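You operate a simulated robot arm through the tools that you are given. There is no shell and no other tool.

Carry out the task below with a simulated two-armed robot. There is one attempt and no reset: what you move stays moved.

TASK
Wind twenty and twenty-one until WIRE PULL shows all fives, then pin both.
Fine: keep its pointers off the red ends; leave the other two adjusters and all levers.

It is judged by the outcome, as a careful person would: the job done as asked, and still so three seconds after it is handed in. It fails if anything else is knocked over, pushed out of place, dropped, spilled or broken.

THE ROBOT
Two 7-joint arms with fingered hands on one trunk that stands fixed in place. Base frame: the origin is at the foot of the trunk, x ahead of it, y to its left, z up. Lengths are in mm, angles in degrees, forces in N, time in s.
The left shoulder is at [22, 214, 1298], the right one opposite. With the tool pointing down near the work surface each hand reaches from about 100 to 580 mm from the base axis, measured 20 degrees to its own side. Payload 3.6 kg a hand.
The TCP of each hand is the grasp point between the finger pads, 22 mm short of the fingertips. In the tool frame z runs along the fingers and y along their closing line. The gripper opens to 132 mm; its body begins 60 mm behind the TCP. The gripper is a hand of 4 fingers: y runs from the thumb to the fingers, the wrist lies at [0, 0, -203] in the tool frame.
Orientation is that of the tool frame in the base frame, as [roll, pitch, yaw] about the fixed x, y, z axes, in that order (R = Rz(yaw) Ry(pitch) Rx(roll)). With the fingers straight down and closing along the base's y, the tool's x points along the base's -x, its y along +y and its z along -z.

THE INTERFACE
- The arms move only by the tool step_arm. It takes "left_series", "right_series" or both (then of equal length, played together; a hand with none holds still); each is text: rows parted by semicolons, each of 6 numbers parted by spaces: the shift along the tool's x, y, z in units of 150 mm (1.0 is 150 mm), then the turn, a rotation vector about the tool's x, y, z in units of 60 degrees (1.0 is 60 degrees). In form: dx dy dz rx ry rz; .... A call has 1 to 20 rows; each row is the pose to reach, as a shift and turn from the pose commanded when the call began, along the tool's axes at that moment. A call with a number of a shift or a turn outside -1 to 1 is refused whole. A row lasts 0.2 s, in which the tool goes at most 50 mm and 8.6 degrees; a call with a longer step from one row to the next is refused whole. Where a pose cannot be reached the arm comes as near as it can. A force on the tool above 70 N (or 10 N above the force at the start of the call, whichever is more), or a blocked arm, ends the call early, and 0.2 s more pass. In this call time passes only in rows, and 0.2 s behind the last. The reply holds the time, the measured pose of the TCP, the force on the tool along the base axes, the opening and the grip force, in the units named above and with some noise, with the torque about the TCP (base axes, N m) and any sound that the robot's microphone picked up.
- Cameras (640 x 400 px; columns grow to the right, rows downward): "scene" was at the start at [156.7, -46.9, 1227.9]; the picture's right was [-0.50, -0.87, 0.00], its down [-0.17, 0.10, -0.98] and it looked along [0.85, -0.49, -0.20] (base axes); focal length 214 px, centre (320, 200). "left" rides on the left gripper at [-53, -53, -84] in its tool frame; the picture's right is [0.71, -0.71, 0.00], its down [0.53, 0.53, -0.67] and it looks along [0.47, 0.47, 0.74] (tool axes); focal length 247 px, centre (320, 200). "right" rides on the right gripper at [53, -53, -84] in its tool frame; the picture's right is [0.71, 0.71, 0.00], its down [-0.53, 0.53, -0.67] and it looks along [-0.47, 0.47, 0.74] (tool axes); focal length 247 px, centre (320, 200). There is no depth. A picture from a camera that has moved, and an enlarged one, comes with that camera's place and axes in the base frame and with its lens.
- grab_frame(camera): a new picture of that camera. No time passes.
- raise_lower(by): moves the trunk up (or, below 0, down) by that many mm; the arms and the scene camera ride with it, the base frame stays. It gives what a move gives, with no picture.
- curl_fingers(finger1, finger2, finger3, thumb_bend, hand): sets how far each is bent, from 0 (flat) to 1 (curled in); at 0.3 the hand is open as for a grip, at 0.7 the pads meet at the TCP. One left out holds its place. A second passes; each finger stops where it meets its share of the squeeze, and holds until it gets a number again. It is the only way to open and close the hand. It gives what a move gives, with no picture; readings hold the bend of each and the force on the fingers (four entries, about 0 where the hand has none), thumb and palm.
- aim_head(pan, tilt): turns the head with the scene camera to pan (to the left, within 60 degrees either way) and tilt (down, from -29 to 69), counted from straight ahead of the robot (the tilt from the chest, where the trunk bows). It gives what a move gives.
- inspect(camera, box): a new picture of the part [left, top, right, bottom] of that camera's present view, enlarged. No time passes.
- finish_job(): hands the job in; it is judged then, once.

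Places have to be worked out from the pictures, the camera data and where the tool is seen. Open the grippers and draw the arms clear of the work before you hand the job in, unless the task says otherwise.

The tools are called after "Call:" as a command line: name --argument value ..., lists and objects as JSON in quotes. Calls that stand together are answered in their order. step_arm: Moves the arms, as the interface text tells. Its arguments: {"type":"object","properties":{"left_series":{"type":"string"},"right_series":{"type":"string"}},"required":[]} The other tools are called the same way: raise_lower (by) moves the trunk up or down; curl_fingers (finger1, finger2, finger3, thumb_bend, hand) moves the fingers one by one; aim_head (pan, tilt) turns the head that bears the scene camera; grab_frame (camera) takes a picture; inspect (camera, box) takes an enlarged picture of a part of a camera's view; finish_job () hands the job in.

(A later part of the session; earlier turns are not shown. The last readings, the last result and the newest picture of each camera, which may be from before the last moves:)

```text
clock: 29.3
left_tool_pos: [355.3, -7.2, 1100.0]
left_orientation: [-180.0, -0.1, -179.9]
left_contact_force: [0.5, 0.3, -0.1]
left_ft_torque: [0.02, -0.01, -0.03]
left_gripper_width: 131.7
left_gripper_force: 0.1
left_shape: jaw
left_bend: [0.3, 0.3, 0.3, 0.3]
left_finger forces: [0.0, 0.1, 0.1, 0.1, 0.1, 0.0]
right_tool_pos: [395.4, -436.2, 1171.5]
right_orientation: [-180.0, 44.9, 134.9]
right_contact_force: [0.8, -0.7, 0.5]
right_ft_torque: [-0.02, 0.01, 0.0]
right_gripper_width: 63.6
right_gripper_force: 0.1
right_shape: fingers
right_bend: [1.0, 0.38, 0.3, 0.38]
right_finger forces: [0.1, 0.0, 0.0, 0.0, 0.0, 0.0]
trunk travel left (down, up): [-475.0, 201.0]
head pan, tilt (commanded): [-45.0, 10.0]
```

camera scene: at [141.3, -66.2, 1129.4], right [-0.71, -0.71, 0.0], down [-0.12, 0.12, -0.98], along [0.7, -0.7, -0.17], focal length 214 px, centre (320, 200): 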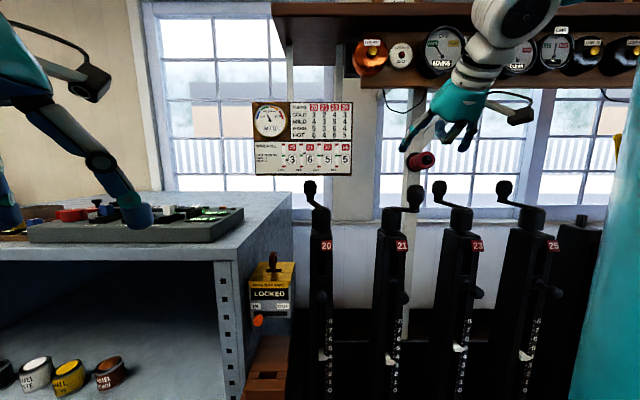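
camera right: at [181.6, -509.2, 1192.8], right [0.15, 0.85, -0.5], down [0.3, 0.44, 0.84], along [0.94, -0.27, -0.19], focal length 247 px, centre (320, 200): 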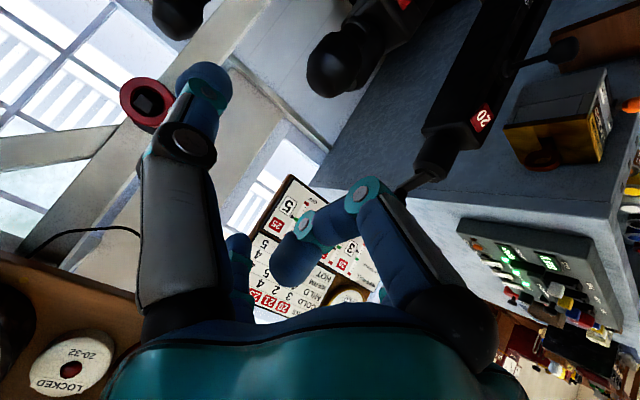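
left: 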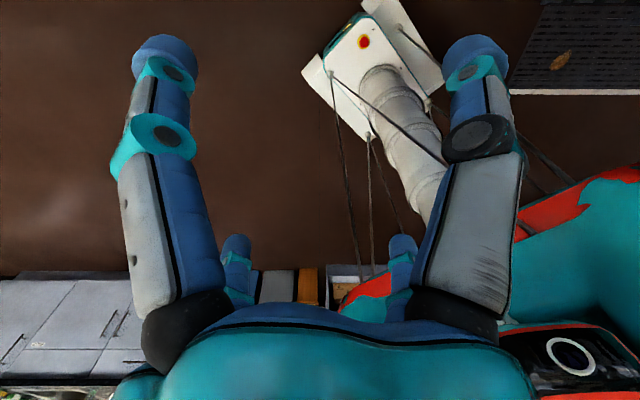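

The hand is at u≈29, n≈588. I'll move on to the pre-grasp point in front of and above knob 20.

Call:
step_arm --right_series "-0.09 0.149 0.157 0 0 0; -0.179 0.299 0.315 0 0 0; -0.269 0.448 0.472 0 0 0; -0.358 0.598 0.63 0 0 0; -0.448 0.747 0.787 0 0 0"

Call:
grab_frame --camera "right"

Call:
grab_frame --camera "scene"

Call:
inspect --camera "scene" --box '[270, 130, 390, 230]'

```text
clock: 30.5
left_tool_pos: [356.0, -7.7, 1100.6]
left_orientation: [180.0, 0.0, -179.9]
left_contact_force: [-0.4, -0.3, -0.4]
left_ft_torque: [0.02, 0.04, 0.01]
left_gripper_width: 131.6
left_gripper_force: 0.1
left_shape: jaw
left_bend: [0.3, 0.3, 0.3, 0.3]
left_finger forces: [0.0, 0.1, 0.0, 0.0, 0.0, 0.0]
right_tool_pos: [568.8, -449.2, 1134.1]
right_orientation: [180.0, 45.0, 135.0]
right_contact_force: [0.1, -0.7, 0.2]
right_ft_torque: [0.0, 0.0, -0.02]
right_gripper_width: 63.4
right_gripper_force: 0.0
right_shape: fingers
right_bend: [1.0, 0.38, 0.3, 0.38]
right_finger forces: [0.1, 0.1, 0.0, 0.0, 0.0, 0.0]
trunk travel left (down, up): [-475.0, 201.0]
head pan, tilt (commanded): [-45.0, 10.0]
```

```text
taken
camera right: at [462.3, -418.6, 1155.6], right [0.15, 0.85, -0.5], down [0.3, 0.44, 0.84], along [0.94, -0.28, -0.19], focal length 247 px, centre (320, 200)
```

right: 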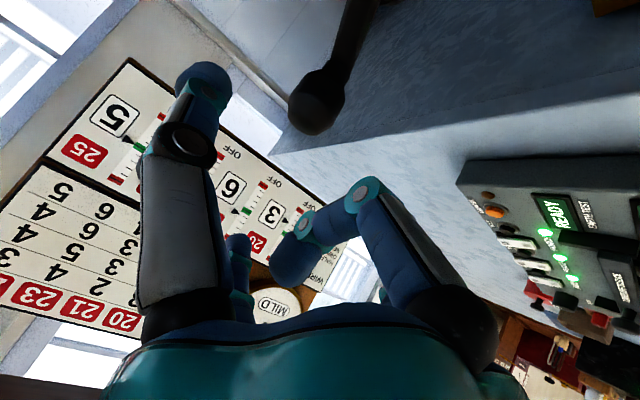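

```text
taken
camera scene: at [143.3, -66.8, 1129.0], right [-0.71, -0.71, 0.0], down [-0.12, 0.12, -0.98], along [0.7, -0.7, -0.18], focal length 214 px, centre (320, 200)
```

scene: 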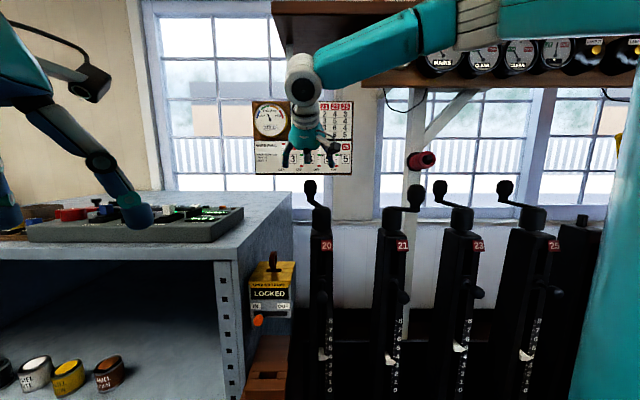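

```text
4.00 times, centred on (330, 180) of scene
camera zoom: at [143.3, -66.8, 1129.0], right [-0.71, -0.71, 0.0], down [-0.12, 0.12, -0.98], along [0.7, -0.7, -0.18], focal length 858 px, centre (280, 280)
```

zoom: 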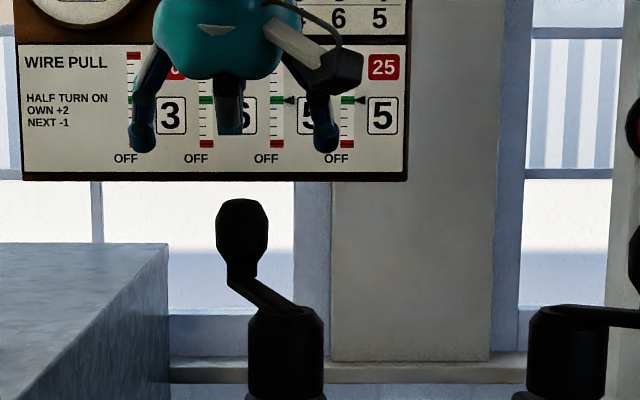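

Knob 20 is fixed at about u≈−81, n≈800, matching expectation. I'll approach 60 mm along the tool axis and then check reach.

Call:
step_arm --right_series "0 -0.004 0.1 0 0 0; 0 -0.008 0.2 0 0 0; 0 -0.012 0.3 0 0 0; 0 -0.017 0.4 0 0 0"

Call:
grab_frame --camera "right"

Call:
inspect --camera "scene" --box '[270, 130, 390, 230]'

```text
clock: 31.5
left_tool_pos: [354.4, -6.8, 1100.7]
left_orientation: [180.0, 0.0, -179.9]
left_contact_force: [-1.1, 0.5, -0.3]
left_ft_torque: [-0.03, 0.01, -0.02]
left_gripper_width: 132.1
left_gripper_force: 0.0
left_shape: jaw
left_bend: [0.3, 0.3, 0.3, 0.3]
left_finger forces: [0.1, 0.0, 0.1, 0.1, 0.0, 0.0]
right_tool_pos: [572.2, -482.4, 1102.2]
right_orientation: [-180.0, 45.0, 135.0]
right_contact_force: [-0.3, 0.3, 0.1]
right_ft_torque: [0.0, -0.04, 0.0]
right_gripper_width: 63.7
right_gripper_force: 0.1
right_shape: fingers
right_bend: [1.0, 0.38, 0.3, 0.38]
right_finger forces: [0.1, 0.0, 0.1, 0.0, 0.1, 0.1]
right hand out of reach, approached as far as the arm can: row 1, 2, 3, 4
trunk travel left (down, up): [-475.0, 201.0]
head pan, tilt (commanded): [-45.0, 10.0]
```

```text
taken
camera right: at [465.6, -452.4, 1123.7], right [0.15, 0.85, -0.5], down [0.3, 0.44, 0.84], along [0.94, -0.27, -0.19], focal length 247 px, centre (320, 200)
```

right: 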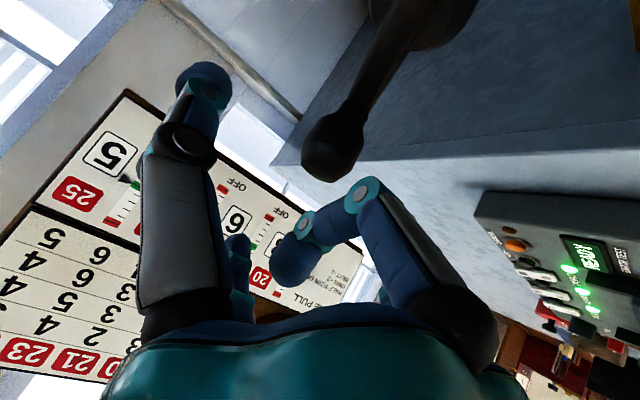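

```text
4.00 times, centred on (330, 180) of scene
camera zoom: at [142.2, -66.0, 1129.3], right [-0.71, -0.71, 0.0], down [-0.12, 0.12, -0.98], along [0.7, -0.7, -0.17], focal length 858 px, centre (280, 280)
```

zoom: 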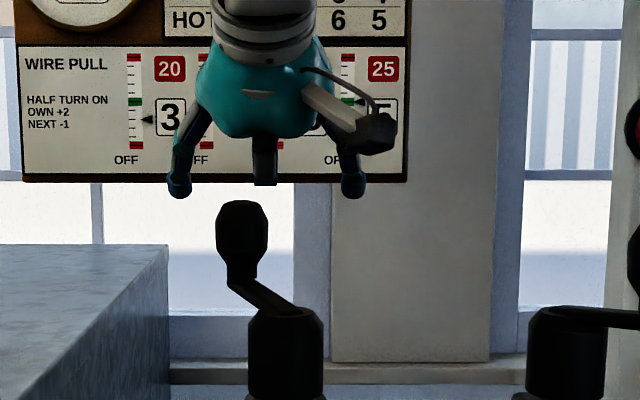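

Knob 20 at 45° tilt is just out of reach (wrist limit about 480 mm from the shoulder). I'll back off, turn the hand to point radially (yaw +19°) and flatten the pitch to about 27°, which brings it in reach.

Call:
step_arm --right_series "0 -0.034 -0.135 -0.075 0 -0.075; 0 -0.069 -0.27 -0.149 0 -0.149; 0 -0.103 -0.404 -0.224 0 -0.224"

Call:
step_arm --right_series "0 0 0 0 -0.1 0; 0 0 0 0 -0.2 0; 0 0 0 0 -0.3 0"

Call:
raise_lower --by -40

Call:
grab_frame --camera "right"

Call:
grab_frame --camera "scene"

```text
clock: 32.3
left_tool_pos: [354.1, -7.7, 1100.8]
left_orientation: [-179.9, -0.1, -179.8]
left_contact_force: [1.0, 0.3, -0.6]
left_ft_torque: [-0.01, -0.04, -0.01]
left_gripper_width: 132.1
left_gripper_force: 0.0
left_shape: jaw
left_bend: [0.3, 0.3, 0.3, 0.3]
left_finger forces: [0.0, 0.1, 0.0, 0.0, 0.1, 0.0]
right_tool_pos: [530.9, -464.0, 1146.9]
right_orientation: [-179.9, 45.0, 154.1]
right_contact_force: [-0.5, -0.2, 0.8]
right_ft_torque: [-0.01, -0.04, 0.0]
right_gripper_width: 63.6
right_gripper_force: 0.0
right_shape: fingers
right_bend: [1.0, 0.38, 0.3, 0.38]
right_finger forces: [0.1, 0.0, 0.1, 0.0, 0.1, 0.1]
trunk travel left (down, up): [-475.0, 201.0]
head pan, tilt (commanded): [-45.0, 10.0]
```

```text
clock: 33.1
left_tool_pos: [354.8, -6.9, 1100.4]
left_orientation: [180.0, 0.1, -179.9]
left_contact_force: [-0.1, 0.6, 0.0]
left_ft_torque: [0.0, 0.04, 0.0]
left_gripper_width: 132.1
left_gripper_force: 0.0
left_shape: jaw
left_bend: [0.3, 0.3, 0.3, 0.3]
left_finger forces: [0.0, 0.0, 0.0, 0.0, 0.0, 0.0]
right_tool_pos: [532.9, -462.7, 1145.9]
right_orientation: [179.9, 63.1, 153.9]
right_contact_force: [-0.3, -0.3, -0.3]
right_ft_torque: [-0.01, 0.02, -0.05]
right_gripper_width: 63.6
right_gripper_force: 0.2
right_shape: fingers
right_bend: [1.0, 0.38, 0.3, 0.38]
right_finger forces: [0.0, 0.1, 0.0, 0.0, 0.0, 0.1]
trunk travel left (down, up): [-475.0, 201.0]
head pan, tilt (commanded): [-45.0, 10.0]
```

```text
clock: 33.9
left_tool_pos: [355.2, -6.7, 1060.9]
left_orientation: [-180.0, 0.0, -179.9]
left_contact_force: [-0.4, 0.2, 0.2]
left_ft_torque: [-0.03, 0.01, 0.04]
left_gripper_width: 131.8
left_gripper_force: 0.0
left_shape: jaw
left_bend: [0.3, 0.3, 0.3, 0.3]
left_finger forces: [0.0, 0.0, 0.0, 0.0, 0.0, 0.0]
right_tool_pos: [531.8, -464.9, 1105.9]
right_orientation: [-180.0, 63.0, 154.0]
right_contact_force: [-0.3, 0.5, 0.1]
right_ft_torque: [0.02, 0.01, -0.01]
right_gripper_width: 63.6
right_gripper_force: 0.0
right_shape: fingers
right_bend: [1.0, 0.38, 0.3, 0.38]
right_finger forces: [0.1, 0.0, 0.0, 0.0, 0.0, 0.1]
trunk travel left (down, up): [-435.0, 241.0]
head pan, tilt (commanded): [-45.0, 10.0]
```

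```text
taken
camera right: at [419.0, -469.3, 1095.8], right [0.02, 0.78, -0.63], down [-0.09, 0.63, 0.77], along [1.0, 0.04, 0.08], focal length 247 px, centre (320, 200)
```

right: 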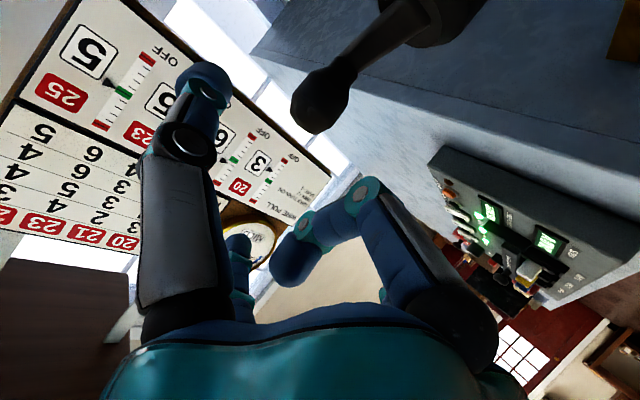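

```text
taken
camera scene: at [142.2, -66.0, 1088.6], right [-0.71, -0.71, 0.0], down [-0.12, 0.12, -0.98], along [0.7, -0.7, -0.17], focal length 214 px, centre (320, 200)
```

scene: 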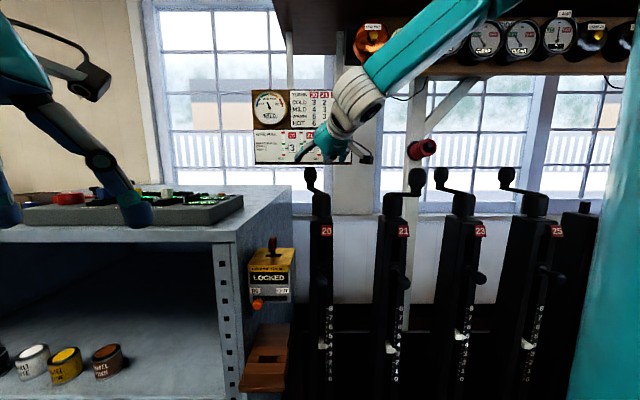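

Now the hand points more radially at knob 20. I'll zoom both cameras to fix the knob's lateral position before going in.

Call:
inspect --camera "right" --box '[240, 20, 400, 140]'

Call:
inspect --camera "scene" --box '[280, 120, 380, 220]'

```text
3.33 times, centred on (320, 80) of right
camera zoom: at [419.0, -469.3, 1095.8], right [0.02, 0.78, -0.63], down [-0.09, 0.63, 0.77], along [1.0, 0.04, 0.08], focal length 823 px, centre (320, 600)
```

zoom: 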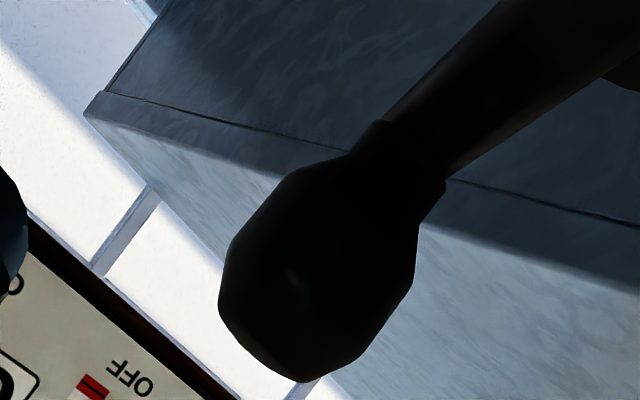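

```text
4.00 times, centred on (330, 170) of scene
camera zoom: at [142.2, -66.0, 1088.6], right [-0.71, -0.71, 0.0], down [-0.12, 0.12, -0.98], along [0.7, -0.7, -0.17], focal length 858 px, centre (280, 320)
```

zoom: 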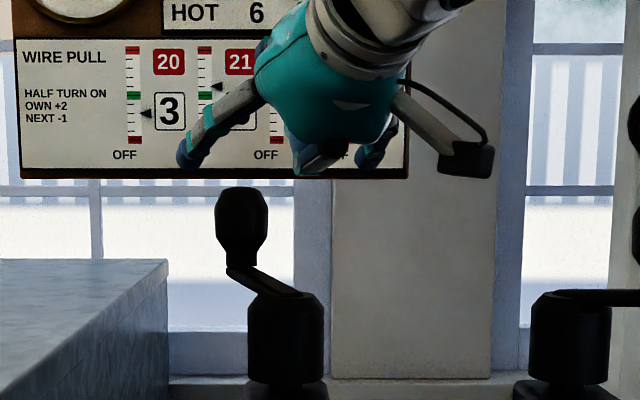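

Knob 20 centre ≈ [622,−509,1051], straight ahead along the tool axis. I'll advance ~78 mm first and check.

Call:
step_arm --right_series "0.001 0 0.13 0 0 0; 0.002 0 0.26 0 0 0; 0.003 0 0.39 0 0 0; 0.004 0 0.52 0 0 0"

Call:
grab_frame --camera "right"

Call:
inspect --camera "scene" --box '[280, 120, 380, 220]'

```text
clock: 34.9
left_tool_pos: [355.3, -8.5, 1060.1]
left_orientation: [-180.0, -0.2, -179.9]
left_contact_force: [0.3, -0.3, -0.2]
left_ft_torque: [-0.03, -0.02, 0.01]
left_gripper_width: 131.9
left_gripper_force: 0.1
left_shape: jaw
left_bend: [0.3, 0.3, 0.3, 0.3]
left_finger forces: [0.0, 0.0, 0.0, 0.1, 0.0, 0.0]
right_tool_pos: [595.6, -494.6, 1067.4]
right_orientation: [-179.9, 62.9, 154.1]
right_contact_force: [1.5, -0.9, 0.8]
right_ft_torque: [0.02, 0.01, -0.01]
right_gripper_width: 63.3
right_gripper_force: 0.0
right_shape: fingers
right_bend: [1.0, 0.38, 0.3, 0.38]
right_finger forces: [0.0, 0.0, 0.0, 0.0, 0.0, 0.0]
trunk travel left (down, up): [-435.0, 241.0]
head pan, tilt (commanded): [-45.0, 10.0]
```

```text
taken
camera right: at [482.6, -499.9, 1058.0], right [0.02, 0.78, -0.63], down [-0.09, 0.63, 0.77], along [1.0, 0.04, 0.08], focal length 247 px, centre (320, 200)
```

right: 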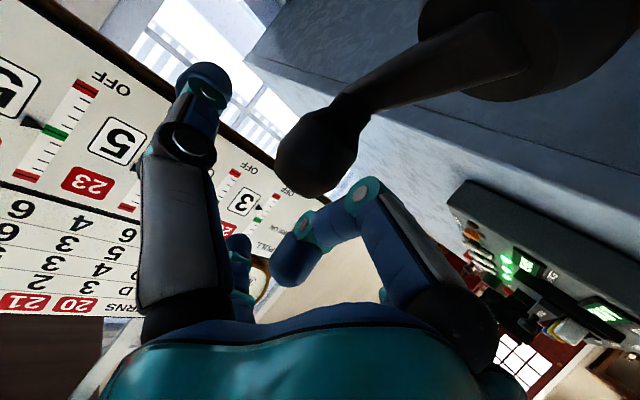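

```text
4.00 times, centred on (330, 170) of scene
camera zoom: at [142.8, -66.4, 1088.5], right [-0.71, -0.71, 0.0], down [-0.12, 0.12, -0.98], along [0.7, -0.7, -0.17], focal length 858 px, centre (280, 320)
```

zoom: 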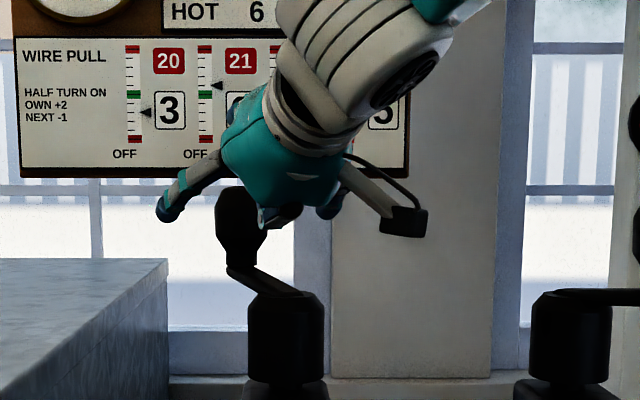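

Knob appears at (318,150) in the hand camera; at 21's grasp it was at (318,180). I'll advance the remaining ~21 mm and close the digits.

Call:
step_arm --right_series "0.001 0 0.07 0 0 0; 0.002 0 0.142 0 0 0"

Call:
grab_frame --camera "right"

Call:
curl_fingers --hand "right" --finger2 0.57 --finger3 0.5 --thumb_bend 0.57

Call:
grab_frame --camera "right"

Call:
inspect --camera "scene" --box '[280, 120, 380, 220]'

```text
clock: 35.5
left_tool_pos: [354.8, -7.0, 1059.3]
left_orientation: [-179.9, -0.1, -179.9]
left_contact_force: [-0.7, -0.7, 0.3]
left_ft_torque: [-0.03, -0.02, 0.0]
left_gripper_width: 131.8
left_gripper_force: 0.1
left_shape: jaw
left_bend: [0.3, 0.3, 0.3, 0.3]
left_finger forces: [0.0, 0.0, 0.0, 0.0, 0.1, 0.1]
right_tool_pos: [611.2, -503.1, 1057.1]
right_orientation: [-179.9, 62.9, 153.9]
right_contact_force: [0.3, 0.0, -0.8]
right_ft_torque: [0.0, 0.0, -0.01]
right_gripper_width: 63.7
right_gripper_force: 0.1
right_shape: fingers
right_bend: [1.0, 0.38, 0.3, 0.38]
right_finger forces: [0.0, 0.0, 0.0, 0.1, 0.0, 0.0]
trunk travel left (down, up): [-435.0, 241.0]
head pan, tilt (commanded): [-45.0, 10.0]
```

```text
taken
camera right: at [498.9, -508.3, 1048.3], right [0.02, 0.78, -0.63], down [-0.09, 0.63, 0.77], along [1.0, 0.04, 0.08], focal length 247 px, centre (320, 200)
```

right: 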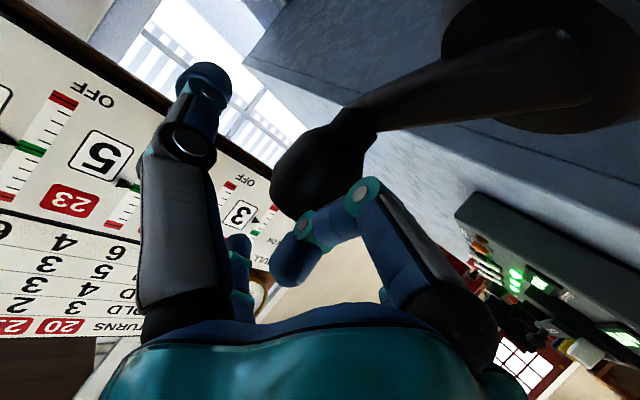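

```text
clock: 36.5
left_tool_pos: [354.4, -6.1, 1060.2]
left_orientation: [-179.9, -0.1, -179.9]
left_contact_force: [0.3, -0.9, -0.1]
left_ft_torque: [0.0, 0.02, 0.0]
left_gripper_width: 131.7
left_gripper_force: 0.0
left_shape: jaw
left_bend: [0.3, 0.3, 0.3, 0.3]
left_finger forces: [0.0, 0.1, 0.1, 0.0, 0.1, 0.0]
right_tool_pos: [611.1, -501.5, 1058.1]
right_orientation: [180.0, 63.0, 154.1]
right_contact_force: [0.1, -0.5, -0.5]
right_ft_torque: [-0.03, 0.04, 0.03]
right_gripper_width: 45.6
right_gripper_force: 0.0
right_shape: fingers
right_bend: [1.0, 0.56, 0.5, 0.56]
right_finger forces: [0.1, 0.0, 0.0, 0.1, 0.0, 0.0]
trunk travel left (down, up): [-435.0, 241.0]
head pan, tilt (commanded): [-45.0, 10.0]
```

```text
taken
camera right: at [498.8, -508.0, 1048.6], right [0.02, 0.78, -0.63], down [-0.09, 0.63, 0.77], along [1.0, 0.04, 0.08], focal length 247 px, centre (320, 200)
```

right: 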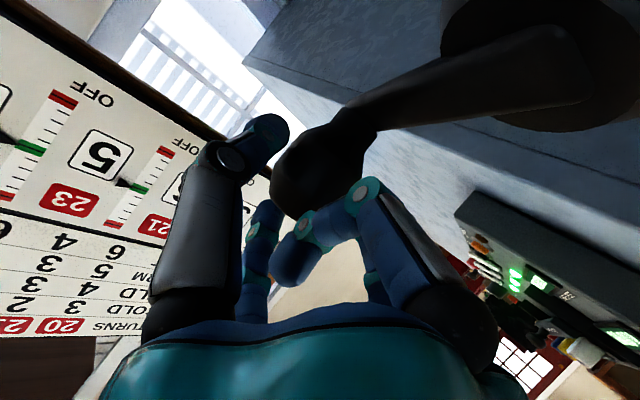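

```text
4.00 times, centred on (330, 170) of scene
camera zoom: at [142.5, -66.1, 1088.5], right [-0.71, -0.71, 0.0], down [-0.12, 0.12, -0.98], along [0.7, -0.7, -0.17], focal length 858 px, centre (280, 320)
```

zoom: 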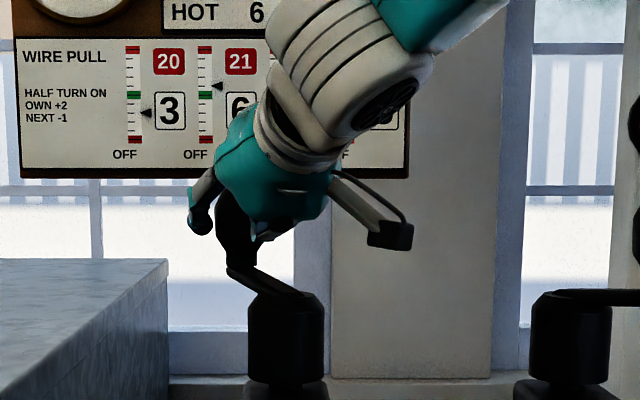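

Knob 20 is caged with no load. I'll push it clockwise (to the right) by about 40° and check it follows.

Call:
step_arm --right_series "0 -0.042 0 0 0 0; 0 -0.084 -0.001 0 0 0; 0.003 -0.128 -0.006 0 0 0; 0.006 -0.172 -0.012 0 0 0; 0.013 -0.24 -0.026 0 0 0; 0.025 -0.306 -0.049 0 0 0; 0.04 -0.365 -0.078 0 0 0"

Call:
grab_frame --camera "right"

Call:
inspect --camera "scene" --box '[280, 120, 380, 220]'

Call:
inspect --camera "scene" --box '[310, 320, 350, 370]'

```text
clock: 38.1
left_tool_pos: [354.6, -6.5, 1061.1]
left_orientation: [180.0, 0.0, -179.9]
left_contact_force: [0.0, 0.0, 0.3]
left_ft_torque: [-0.02, 0.01, -0.01]
left_gripper_width: 132.2
left_gripper_force: 0.1
left_shape: jaw
left_bend: [0.3, 0.3, 0.3, 0.3]
left_finger forces: [0.1, 0.0, 0.0, 0.0, 0.1, 0.0]
right_tool_pos: [574.9, -545.8, 1058.8]
right_orientation: [-179.9, 62.9, 154.0]
right_contact_force: [0.3, 1.6, 0.1]
right_ft_torque: [0.02, 0.02, 0.05]
right_gripper_width: 45.9
right_gripper_force: 0.9
right_shape: fingers
right_bend: [1.0, 0.54, 0.5, 0.56]
right_finger forces: [0.1, 1.5, 0.0, 0.1, 0.0, 0.1]
trunk travel left (down, up): [-435.0, 241.0]
head pan, tilt (commanded): [-45.0, 10.0]
```

```text
taken
camera right: at [462.1, -551.5, 1049.3], right [0.02, 0.78, -0.63], down [-0.09, 0.63, 0.77], along [1.0, 0.04, 0.08], focal length 247 px, centre (320, 200)
```

right: 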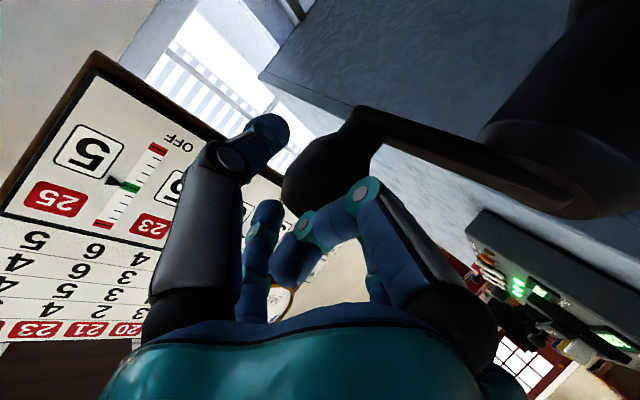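

```text
4.00 times, centred on (330, 170) of scene
camera zoom: at [142.3, -66.1, 1088.6], right [-0.71, -0.71, 0.0], down [-0.12, 0.12, -0.98], along [0.7, -0.7, -0.17], focal length 858 px, centre (280, 320)
```

zoom: 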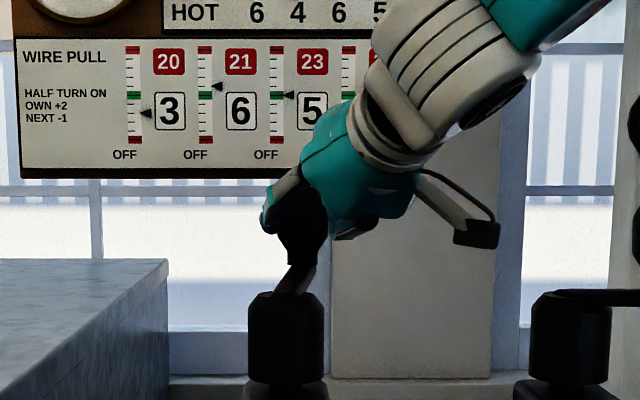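

```text
8.00 times, centred on (330, 345) of scene
camera zoom: at [142.3, -66.1, 1088.6], right [-0.71, -0.71, 0.0], down [-0.12, 0.12, -0.98], along [0.7, -0.7, -0.17], focal length 1716 px, centre (240, -960)
```

zoom: 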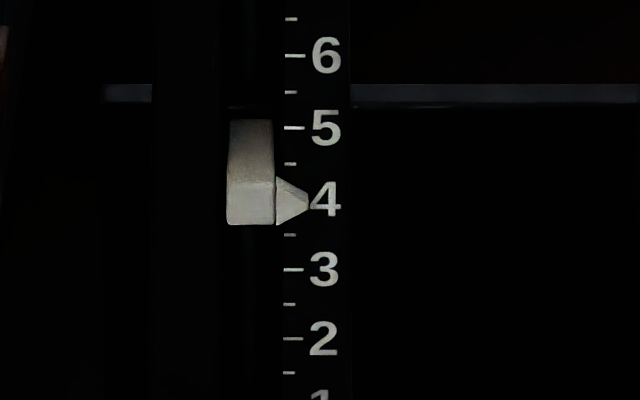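

The knob follows (now ~79°), pointer rising. I'll tighten the pinch a little so the hand can also pull the knob toward me, and check forces.

Call:
curl_fingers --hand "right" --finger2 0.6 --finger3 0.58 --thumb_bend 0.63

Call:
inspect --camera "right" --box '[160, 80, 480, 300]'

Call:
inspect --camera "scene" --box '[290, 140, 370, 220]'

```text
clock: 39.1
left_tool_pos: [355.1, -6.0, 1060.4]
left_orientation: [-180.0, 0.1, -179.9]
left_contact_force: [-0.2, 0.3, 0.0]
left_ft_torque: [0.02, 0.01, 0.03]
left_gripper_width: 131.9
left_gripper_force: 0.1
left_shape: jaw
left_bend: [0.3, 0.3, 0.3, 0.3]
left_finger forces: [0.0, 0.0, 0.1, 0.1, 0.1, 0.1]
right_tool_pos: [574.9, -546.1, 1059.5]
right_orientation: [-179.9, 62.9, 154.0]
right_contact_force: [-0.7, 1.9, 1.2]
right_ft_torque: [-0.02, -0.02, 0.02]
right_gripper_width: 39.8
right_gripper_force: 3.2
right_shape: fingers
right_bend: [1.0, 0.56, 0.55, 0.62]
right_finger forces: [0.0, 3.6, 1.9, 0.0, 0.8, 0.0]
trunk travel left (down, up): [-435.0, 241.0]
head pan, tilt (commanded): [-45.0, 10.0]
```

```text
1.82 times, centred on (320, 190) of right
camera zoom: at [462.2, -551.3, 1049.6], right [0.02, 0.78, -0.63], down [-0.09, 0.63, 0.77], along [1.0, 0.04, 0.08], focal length 449 px, centre (320, 218)
```

zoom: 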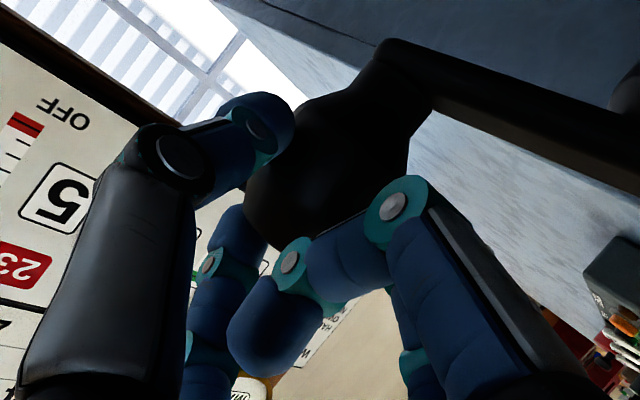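

```text
5.00 times, centred on (330, 180) of scene
camera zoom: at [142.2, -65.8, 1088.6], right [-0.71, -0.71, 0.0], down [-0.12, 0.12, -0.98], along [0.7, -0.7, -0.17], focal length 1072 px, centre (270, 300)
```

zoom: 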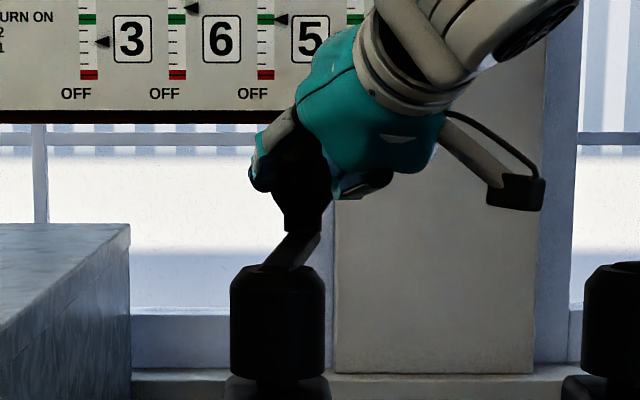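

The knob is now lightly pinched (3.6/1.9/0.8 N). I'll keep following the circle from ~79° toward ~37°.

Call:
step_arm --right_series "0.015 -0.051 -0.03 0 0 0; 0.033 -0.098 -0.065 0 0 0; 0.054 -0.138 -0.105 0 0 0; 0.076 -0.174 -0.15 0 0 0; 0.101 -0.204 -0.197 0 0 0; 0.127 -0.226 -0.248 0 0 0"

Call:
grab_frame --camera "right"

Call:
inspect --camera "scene" --box '[280, 120, 400, 220]'

Call:
inspect --camera "scene" --box '[310, 320, 350, 370]'

```text
clock: 40.5
left_tool_pos: [354.5, -6.9, 1060.4]
left_orientation: [-180.0, 0.0, -179.8]
left_contact_force: [0.2, 0.9, -0.5]
left_ft_torque: [0.02, -0.04, -0.01]
left_gripper_width: 132.1
left_gripper_force: 0.0
left_shape: jaw
left_bend: [0.3, 0.3, 0.3, 0.3]
left_finger forces: [0.1, 0.0, 0.0, 0.0, 0.1, 0.1]
right_tool_pos: [523.5, -557.5, 1058.6]
right_orientation: [-179.9, 62.9, 154.1]
right_contact_force: [0.6, 1.5, 0.9]
right_ft_torque: [0.01, -0.03, 0.03]
right_gripper_width: 39.3
right_gripper_force: 3.0
right_shape: fingers
right_bend: [1.0, 0.55, 0.55, 0.63]
right_finger forces: [0.0, 3.2, 1.6, 0.1, 0.6, 0.0]
trunk travel left (down, up): [-435.0, 241.0]
head pan, tilt (commanded): [-45.0, 10.0]
```

```text
taken
camera right: at [410.0, -562.4, 1049.8], right [0.02, 0.78, -0.63], down [-0.09, 0.63, 0.77], along [1.0, 0.04, 0.08], focal length 247 px, centre (320, 200)
```

right: 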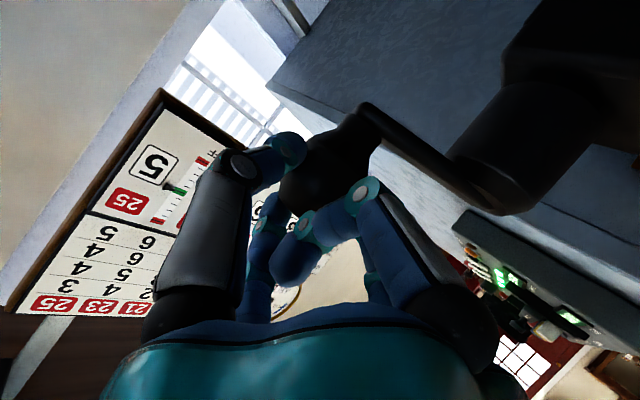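

```text
4.00 times, centred on (340, 170) of scene
camera zoom: at [142.4, -65.9, 1088.6], right [-0.71, -0.71, 0.0], down [-0.12, 0.12, -0.98], along [0.7, -0.7, -0.17], focal length 858 px, centre (240, 320)
```

zoom: 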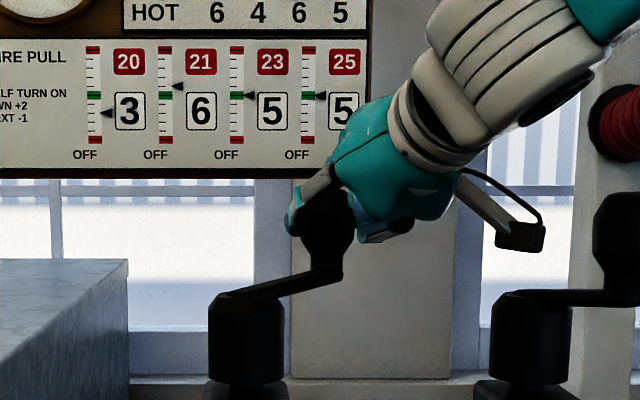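

```text
8.00 times, centred on (330, 345) of scene
camera zoom: at [142.4, -65.9, 1088.6], right [-0.71, -0.71, 0.0], down [-0.12, 0.12, -0.98], along [0.7, -0.7, -0.17], focal length 1716 px, centre (240, -960)
```

zoom: 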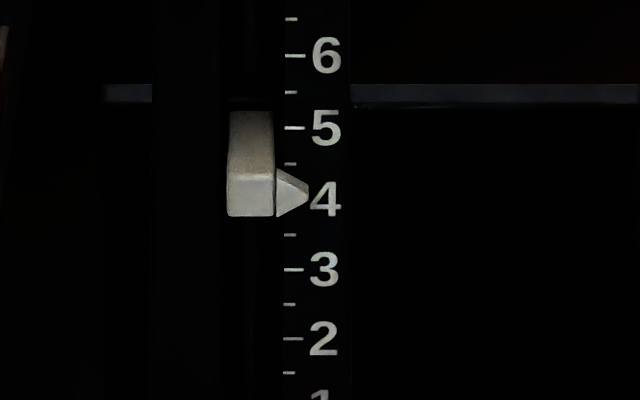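

Crank 20 follows nicely (about 35° on the circle, pointer at ~4.23). I'll continue to about −4°.

Call:
step_arm --right_series "0.03 -0.012 -0.06 0 0 0; 0.061 -0.014 -0.12 0 0 0; 0.092 -0.004 -0.18 0 0 0; 0.122 0.015 -0.24 0 0 0; 0.151 0.044 -0.296 0 0 0"

Call:
grab_frame --camera "right"

Call:
inspect --camera "scene" --box '[280, 120, 440, 220]'

Call:
inspect --camera "scene" --box '[310, 320, 350, 370]'

```text
clock: 41.7
left_tool_pos: [354.7, -6.3, 1061.0]
left_orientation: [-179.9, -0.1, -179.9]
left_contact_force: [-0.2, -0.1, 0.1]
left_ft_torque: [-0.01, 0.02, -0.03]
left_gripper_width: 131.9
left_gripper_force: 0.0
left_shape: jaw
left_bend: [0.3, 0.3, 0.3, 0.3]
left_finger forces: [0.0, 0.0, 0.1, 0.1, 0.2, 0.0]
right_tool_pos: [480.5, -531.5, 1058.8]
right_orientation: [-180.0, 62.9, 153.9]
right_contact_force: [-2.1, -1.9, 1.9]
right_ft_torque: [-0.05, -0.08, -0.06]
right_gripper_width: 40.8
right_gripper_force: 3.0
right_shape: fingers
right_bend: [1.0, 0.57, 0.55, 0.61]
right_finger forces: [0.0, 1.7, 2.0, 0.0, 2.3, 0.0]
trunk travel left (down, up): [-435.0, 241.0]
head pan, tilt (commanded): [-45.0, 10.0]
```

```text
taken
camera right: at [367.5, -536.5, 1049.5], right [0.02, 0.78, -0.63], down [-0.09, 0.63, 0.77], along [1.0, 0.04, 0.08], focal length 247 px, centre (320, 200)
```

right: 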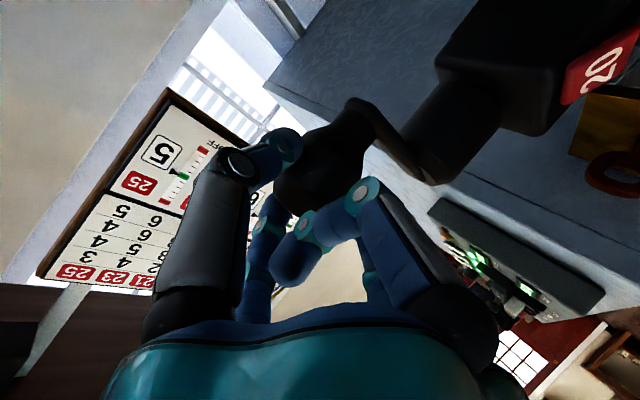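

```text
4.00 times, centred on (360, 170) of scene
camera zoom: at [141.9, -66.2, 1088.6], right [-0.71, -0.71, 0.0], down [-0.12, 0.12, -0.98], along [0.7, -0.7, -0.17], focal length 858 px, centre (160, 320)
```

zoom: 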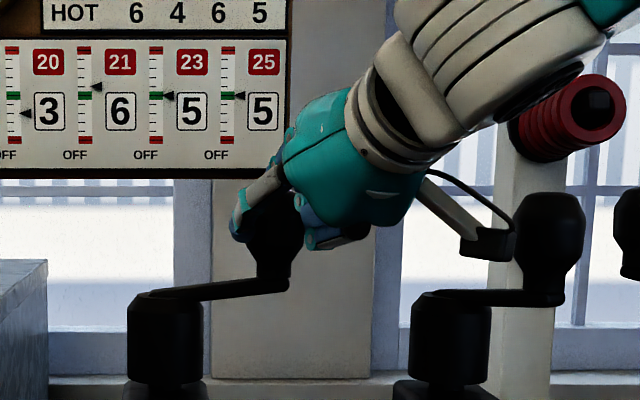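

```text
8.00 times, centred on (330, 345) of scene
camera zoom: at [141.9, -66.2, 1088.6], right [-0.71, -0.71, 0.0], down [-0.12, 0.12, -0.98], along [0.7, -0.7, -0.17], focal length 1716 px, centre (240, -960)
```

zoom: 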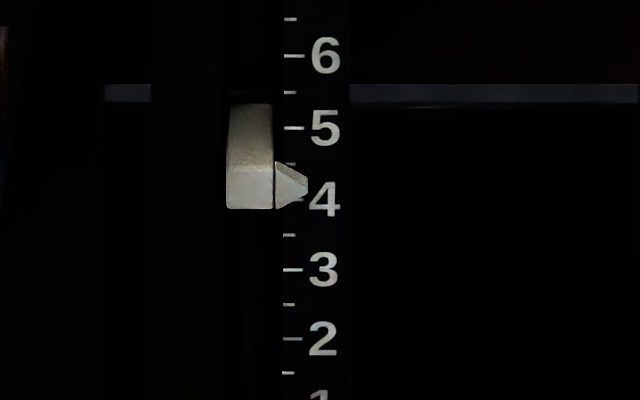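

Crank 20 is at ~0° (pointer ≈4.33). I'll carry it on to about −48° where the gauge should flip.

Call:
step_arm --right_series "0.029 0.036 -0.057 0 0 0; 0.056 0.08 -0.111 0 0 0; 0.081 0.132 -0.159 0 0 0; 0.102 0.19 -0.201 0 0 0; 0.121 0.256 -0.237 0 0 0; 0.135 0.323 -0.265 0 0 0"

Call:
grab_frame --camera "right"

Call:
inspect --camera "scene" --box '[280, 120, 440, 220]'

Call:
inspect --camera "scene" --box '[310, 320, 350, 370]'

```text
clock: 43.1
left_tool_pos: [354.9, -7.1, 1060.6]
left_orientation: [-180.0, 0.0, -179.9]
left_contact_force: [-0.5, -0.2, -0.4]
left_ft_torque: [0.01, -0.03, 0.01]
left_gripper_width: 131.9
left_gripper_force: 0.0
left_shape: jaw
left_bend: [0.3, 0.3, 0.3, 0.3]
left_finger forces: [0.0, 0.1, 0.0, 0.1, 0.0, 0.1]
right_tool_pos: [462.2, -466.0, 1059.8]
right_orientation: [179.9, 63.0, 154.0]
right_contact_force: [-2.5, 0.5, 0.6]
right_ft_torque: [-0.01, -0.01, 0.02]
right_gripper_width: 41.7
right_gripper_force: 3.8
right_shape: fingers
right_bend: [1.0, 0.58, 0.55, 0.61]
right_finger forces: [0.1, 2.2, 1.7, 0.0, 3.1, 0.0]
trunk travel left (down, up): [-435.0, 241.0]
head pan, tilt (commanded): [-45.0, 10.0]
```

```text
taken
camera right: at [349.0, -471.5, 1050.3], right [0.02, 0.78, -0.63], down [-0.09, 0.63, 0.77], along [1.0, 0.04, 0.08], focal length 247 px, centre (320, 200)
```

right: 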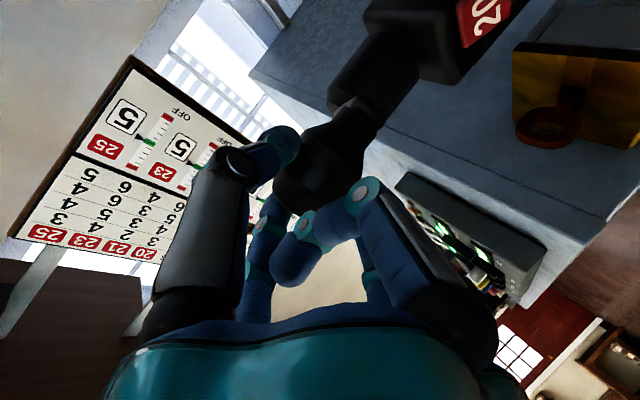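

```text
4.00 times, centred on (360, 170) of scene
camera zoom: at [142.1, -65.8, 1088.6], right [-0.71, -0.71, 0.0], down [-0.12, 0.12, -0.98], along [0.7, -0.7, -0.17], focal length 858 px, centre (160, 320)
```

zoom: 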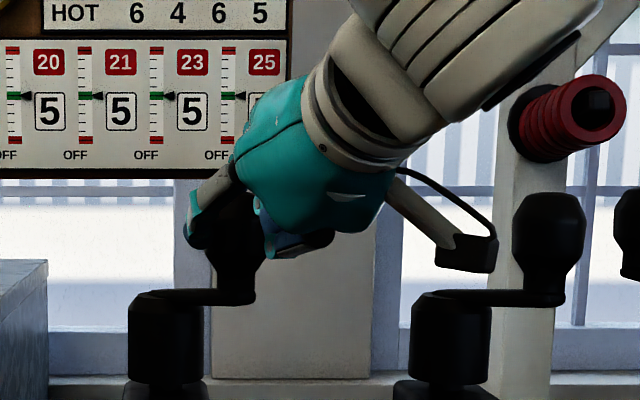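

```text
8.00 times, centred on (330, 345) of scene
camera zoom: at [142.1, -65.8, 1088.6], right [-0.71, -0.71, 0.0], down [-0.12, 0.12, -0.98], along [0.7, -0.7, -0.17], focal length 1716 px, centre (240, -960)
```

zoom: 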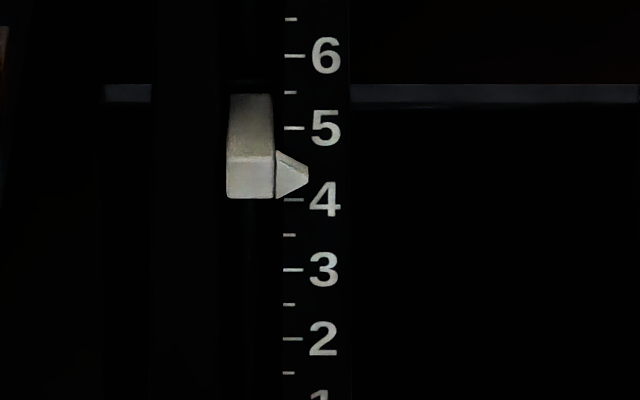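

All four gauges now read 5. I'll compare both turns pointers closely to see how far 20 is from its exact half-turn mark.

Call:
inspect --camera "scene" --box '[372, 335, 412, 360]'

Call:
inspect --camera "scene" --box '[312, 330, 352, 355]'

Call:
inspect --camera "scene" --box '[442, 325, 482, 350]'

Call:
inspect --camera "scene" --box '[508, 325, 548, 350]'

```text
16.00 times, centred on (392, 348) of scene
camera zoom: at [142.1, -65.8, 1088.6], right [-0.71, -0.71, 0.0], down [-0.12, 0.12, -0.98], along [0.7, -0.7, -0.17], focal length 3432 px, centre (-832, -2160)
```

zoom: 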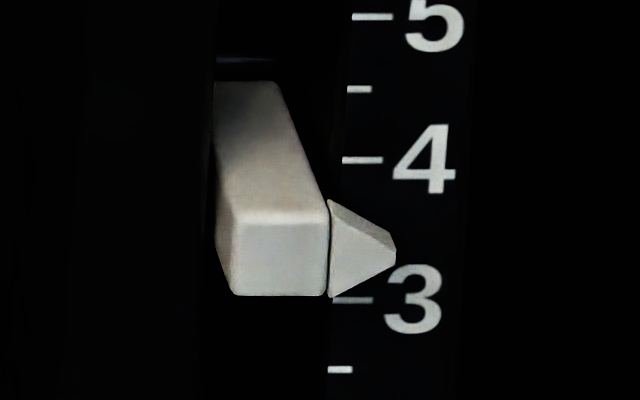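

```text
16.00 times, centred on (332, 342) of scene
camera zoom: at [142.1, -65.8, 1088.6], right [-0.71, -0.71, 0.0], down [-0.12, 0.12, -0.98], along [0.7, -0.7, -0.17], focal length 3432 px, centre (128, -2080)
```

zoom: 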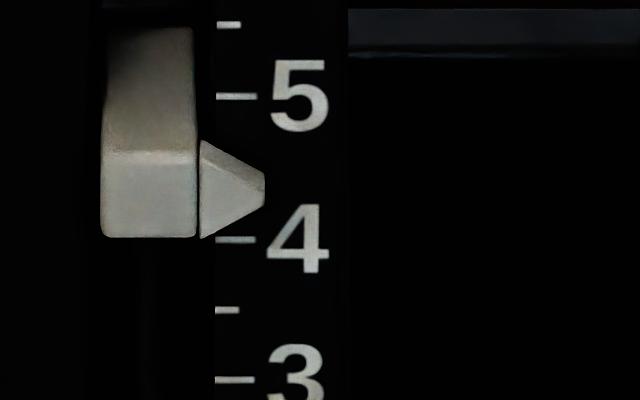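

```text
16.00 times, centred on (462, 338) of scene
camera zoom: at [142.1, -65.8, 1088.6], right [-0.71, -0.71, 0.0], down [-0.12, 0.12, -0.98], along [0.7, -0.7, -0.17], focal length 3432 px, centre (-1952, -2000)
```

zoom: 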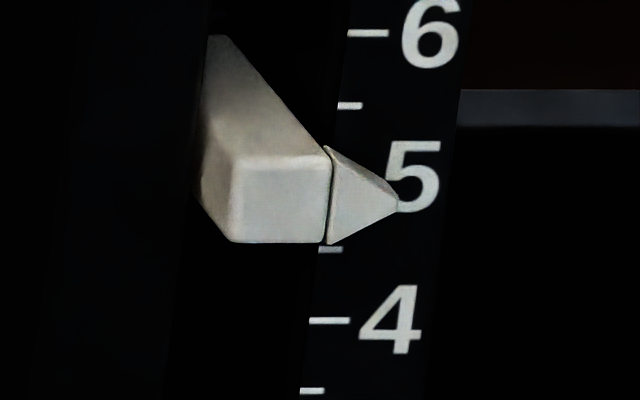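

```text
16.00 times, centred on (528, 338) of scene
camera zoom: at [142.1, -65.8, 1088.6], right [-0.71, -0.71, 0.0], down [-0.12, 0.12, -0.98], along [0.7, -0.7, -0.17], focal length 3432 px, centre (-3008, -2000)
```

zoom: 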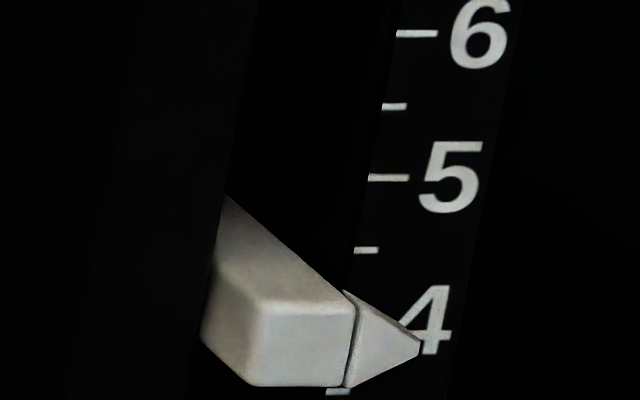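

By comparison with 23 and 25 (on exact marks), 21 is right on 3.5 while 20 is about 8° short of 4.5. I'll nudge 20 that last bit.

Call:
step_arm --right_series "0.004 0.036 -0.008 0 0 0; 0.008 0.07 -0.015 0 0 0"

Call:
inspect --camera "scene" --box '[312, 330, 352, 355]'

Call:
inspect --camera "scene" --box '[280, 120, 440, 220]'

```text
clock: 43.7
left_tool_pos: [354.4, -6.6, 1060.3]
left_orientation: [-180.0, -0.1, -179.9]
left_contact_force: [-0.3, 0.1, 0.5]
left_ft_torque: [0.01, -0.03, -0.03]
left_gripper_width: 132.1
left_gripper_force: 0.0
left_shape: jaw
left_bend: [0.3, 0.3, 0.3, 0.3]
left_finger forces: [0.0, 0.0, 0.1, 0.0, 0.0, 0.1]
right_tool_pos: [463.8, -456.6, 1059.5]
right_orientation: [180.0, 63.0, 154.0]
right_contact_force: [-1.6, 2.1, 1.4]
right_ft_torque: [0.01, -0.02, 0.03]
right_gripper_width: 41.1
right_gripper_force: 3.4
right_shape: fingers
right_bend: [1.0, 0.57, 0.55, 0.61]
right_finger forces: [0.0, 2.3, 1.9, 0.0, 3.1, 0.0]
trunk travel left (down, up): [-435.0, 241.0]
head pan, tilt (commanded): [-45.0, 10.0]
```

```text
16.00 times, centred on (332, 342) of scene
camera zoom: at [141.8, -66.0, 1088.6], right [-0.71, -0.71, 0.0], down [-0.12, 0.12, -0.98], along [0.7, -0.7, -0.17], focal length 3432 px, centre (128, -2080)
```

zoom: 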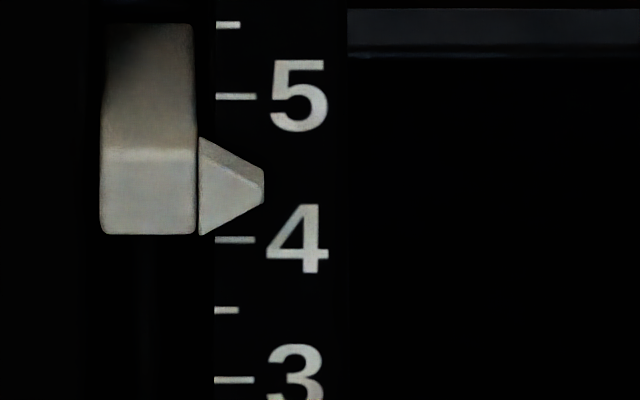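

```text
4.00 times, centred on (360, 170) of scene
camera zoom: at [141.8, -66.0, 1088.6], right [-0.71, -0.71, 0.0], down [-0.12, 0.12, -0.98], along [0.7, -0.7, -0.17], focal length 858 px, centre (160, 320)
```

zoom: 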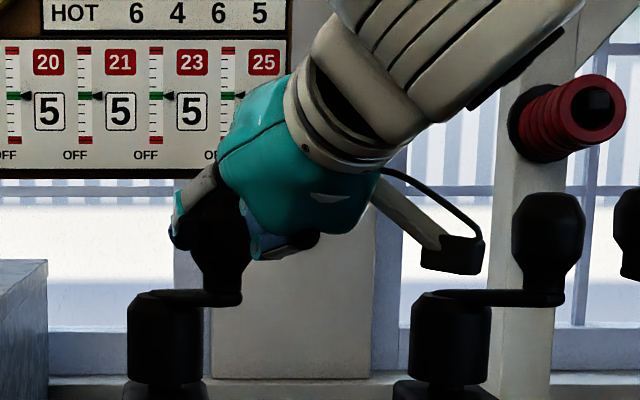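

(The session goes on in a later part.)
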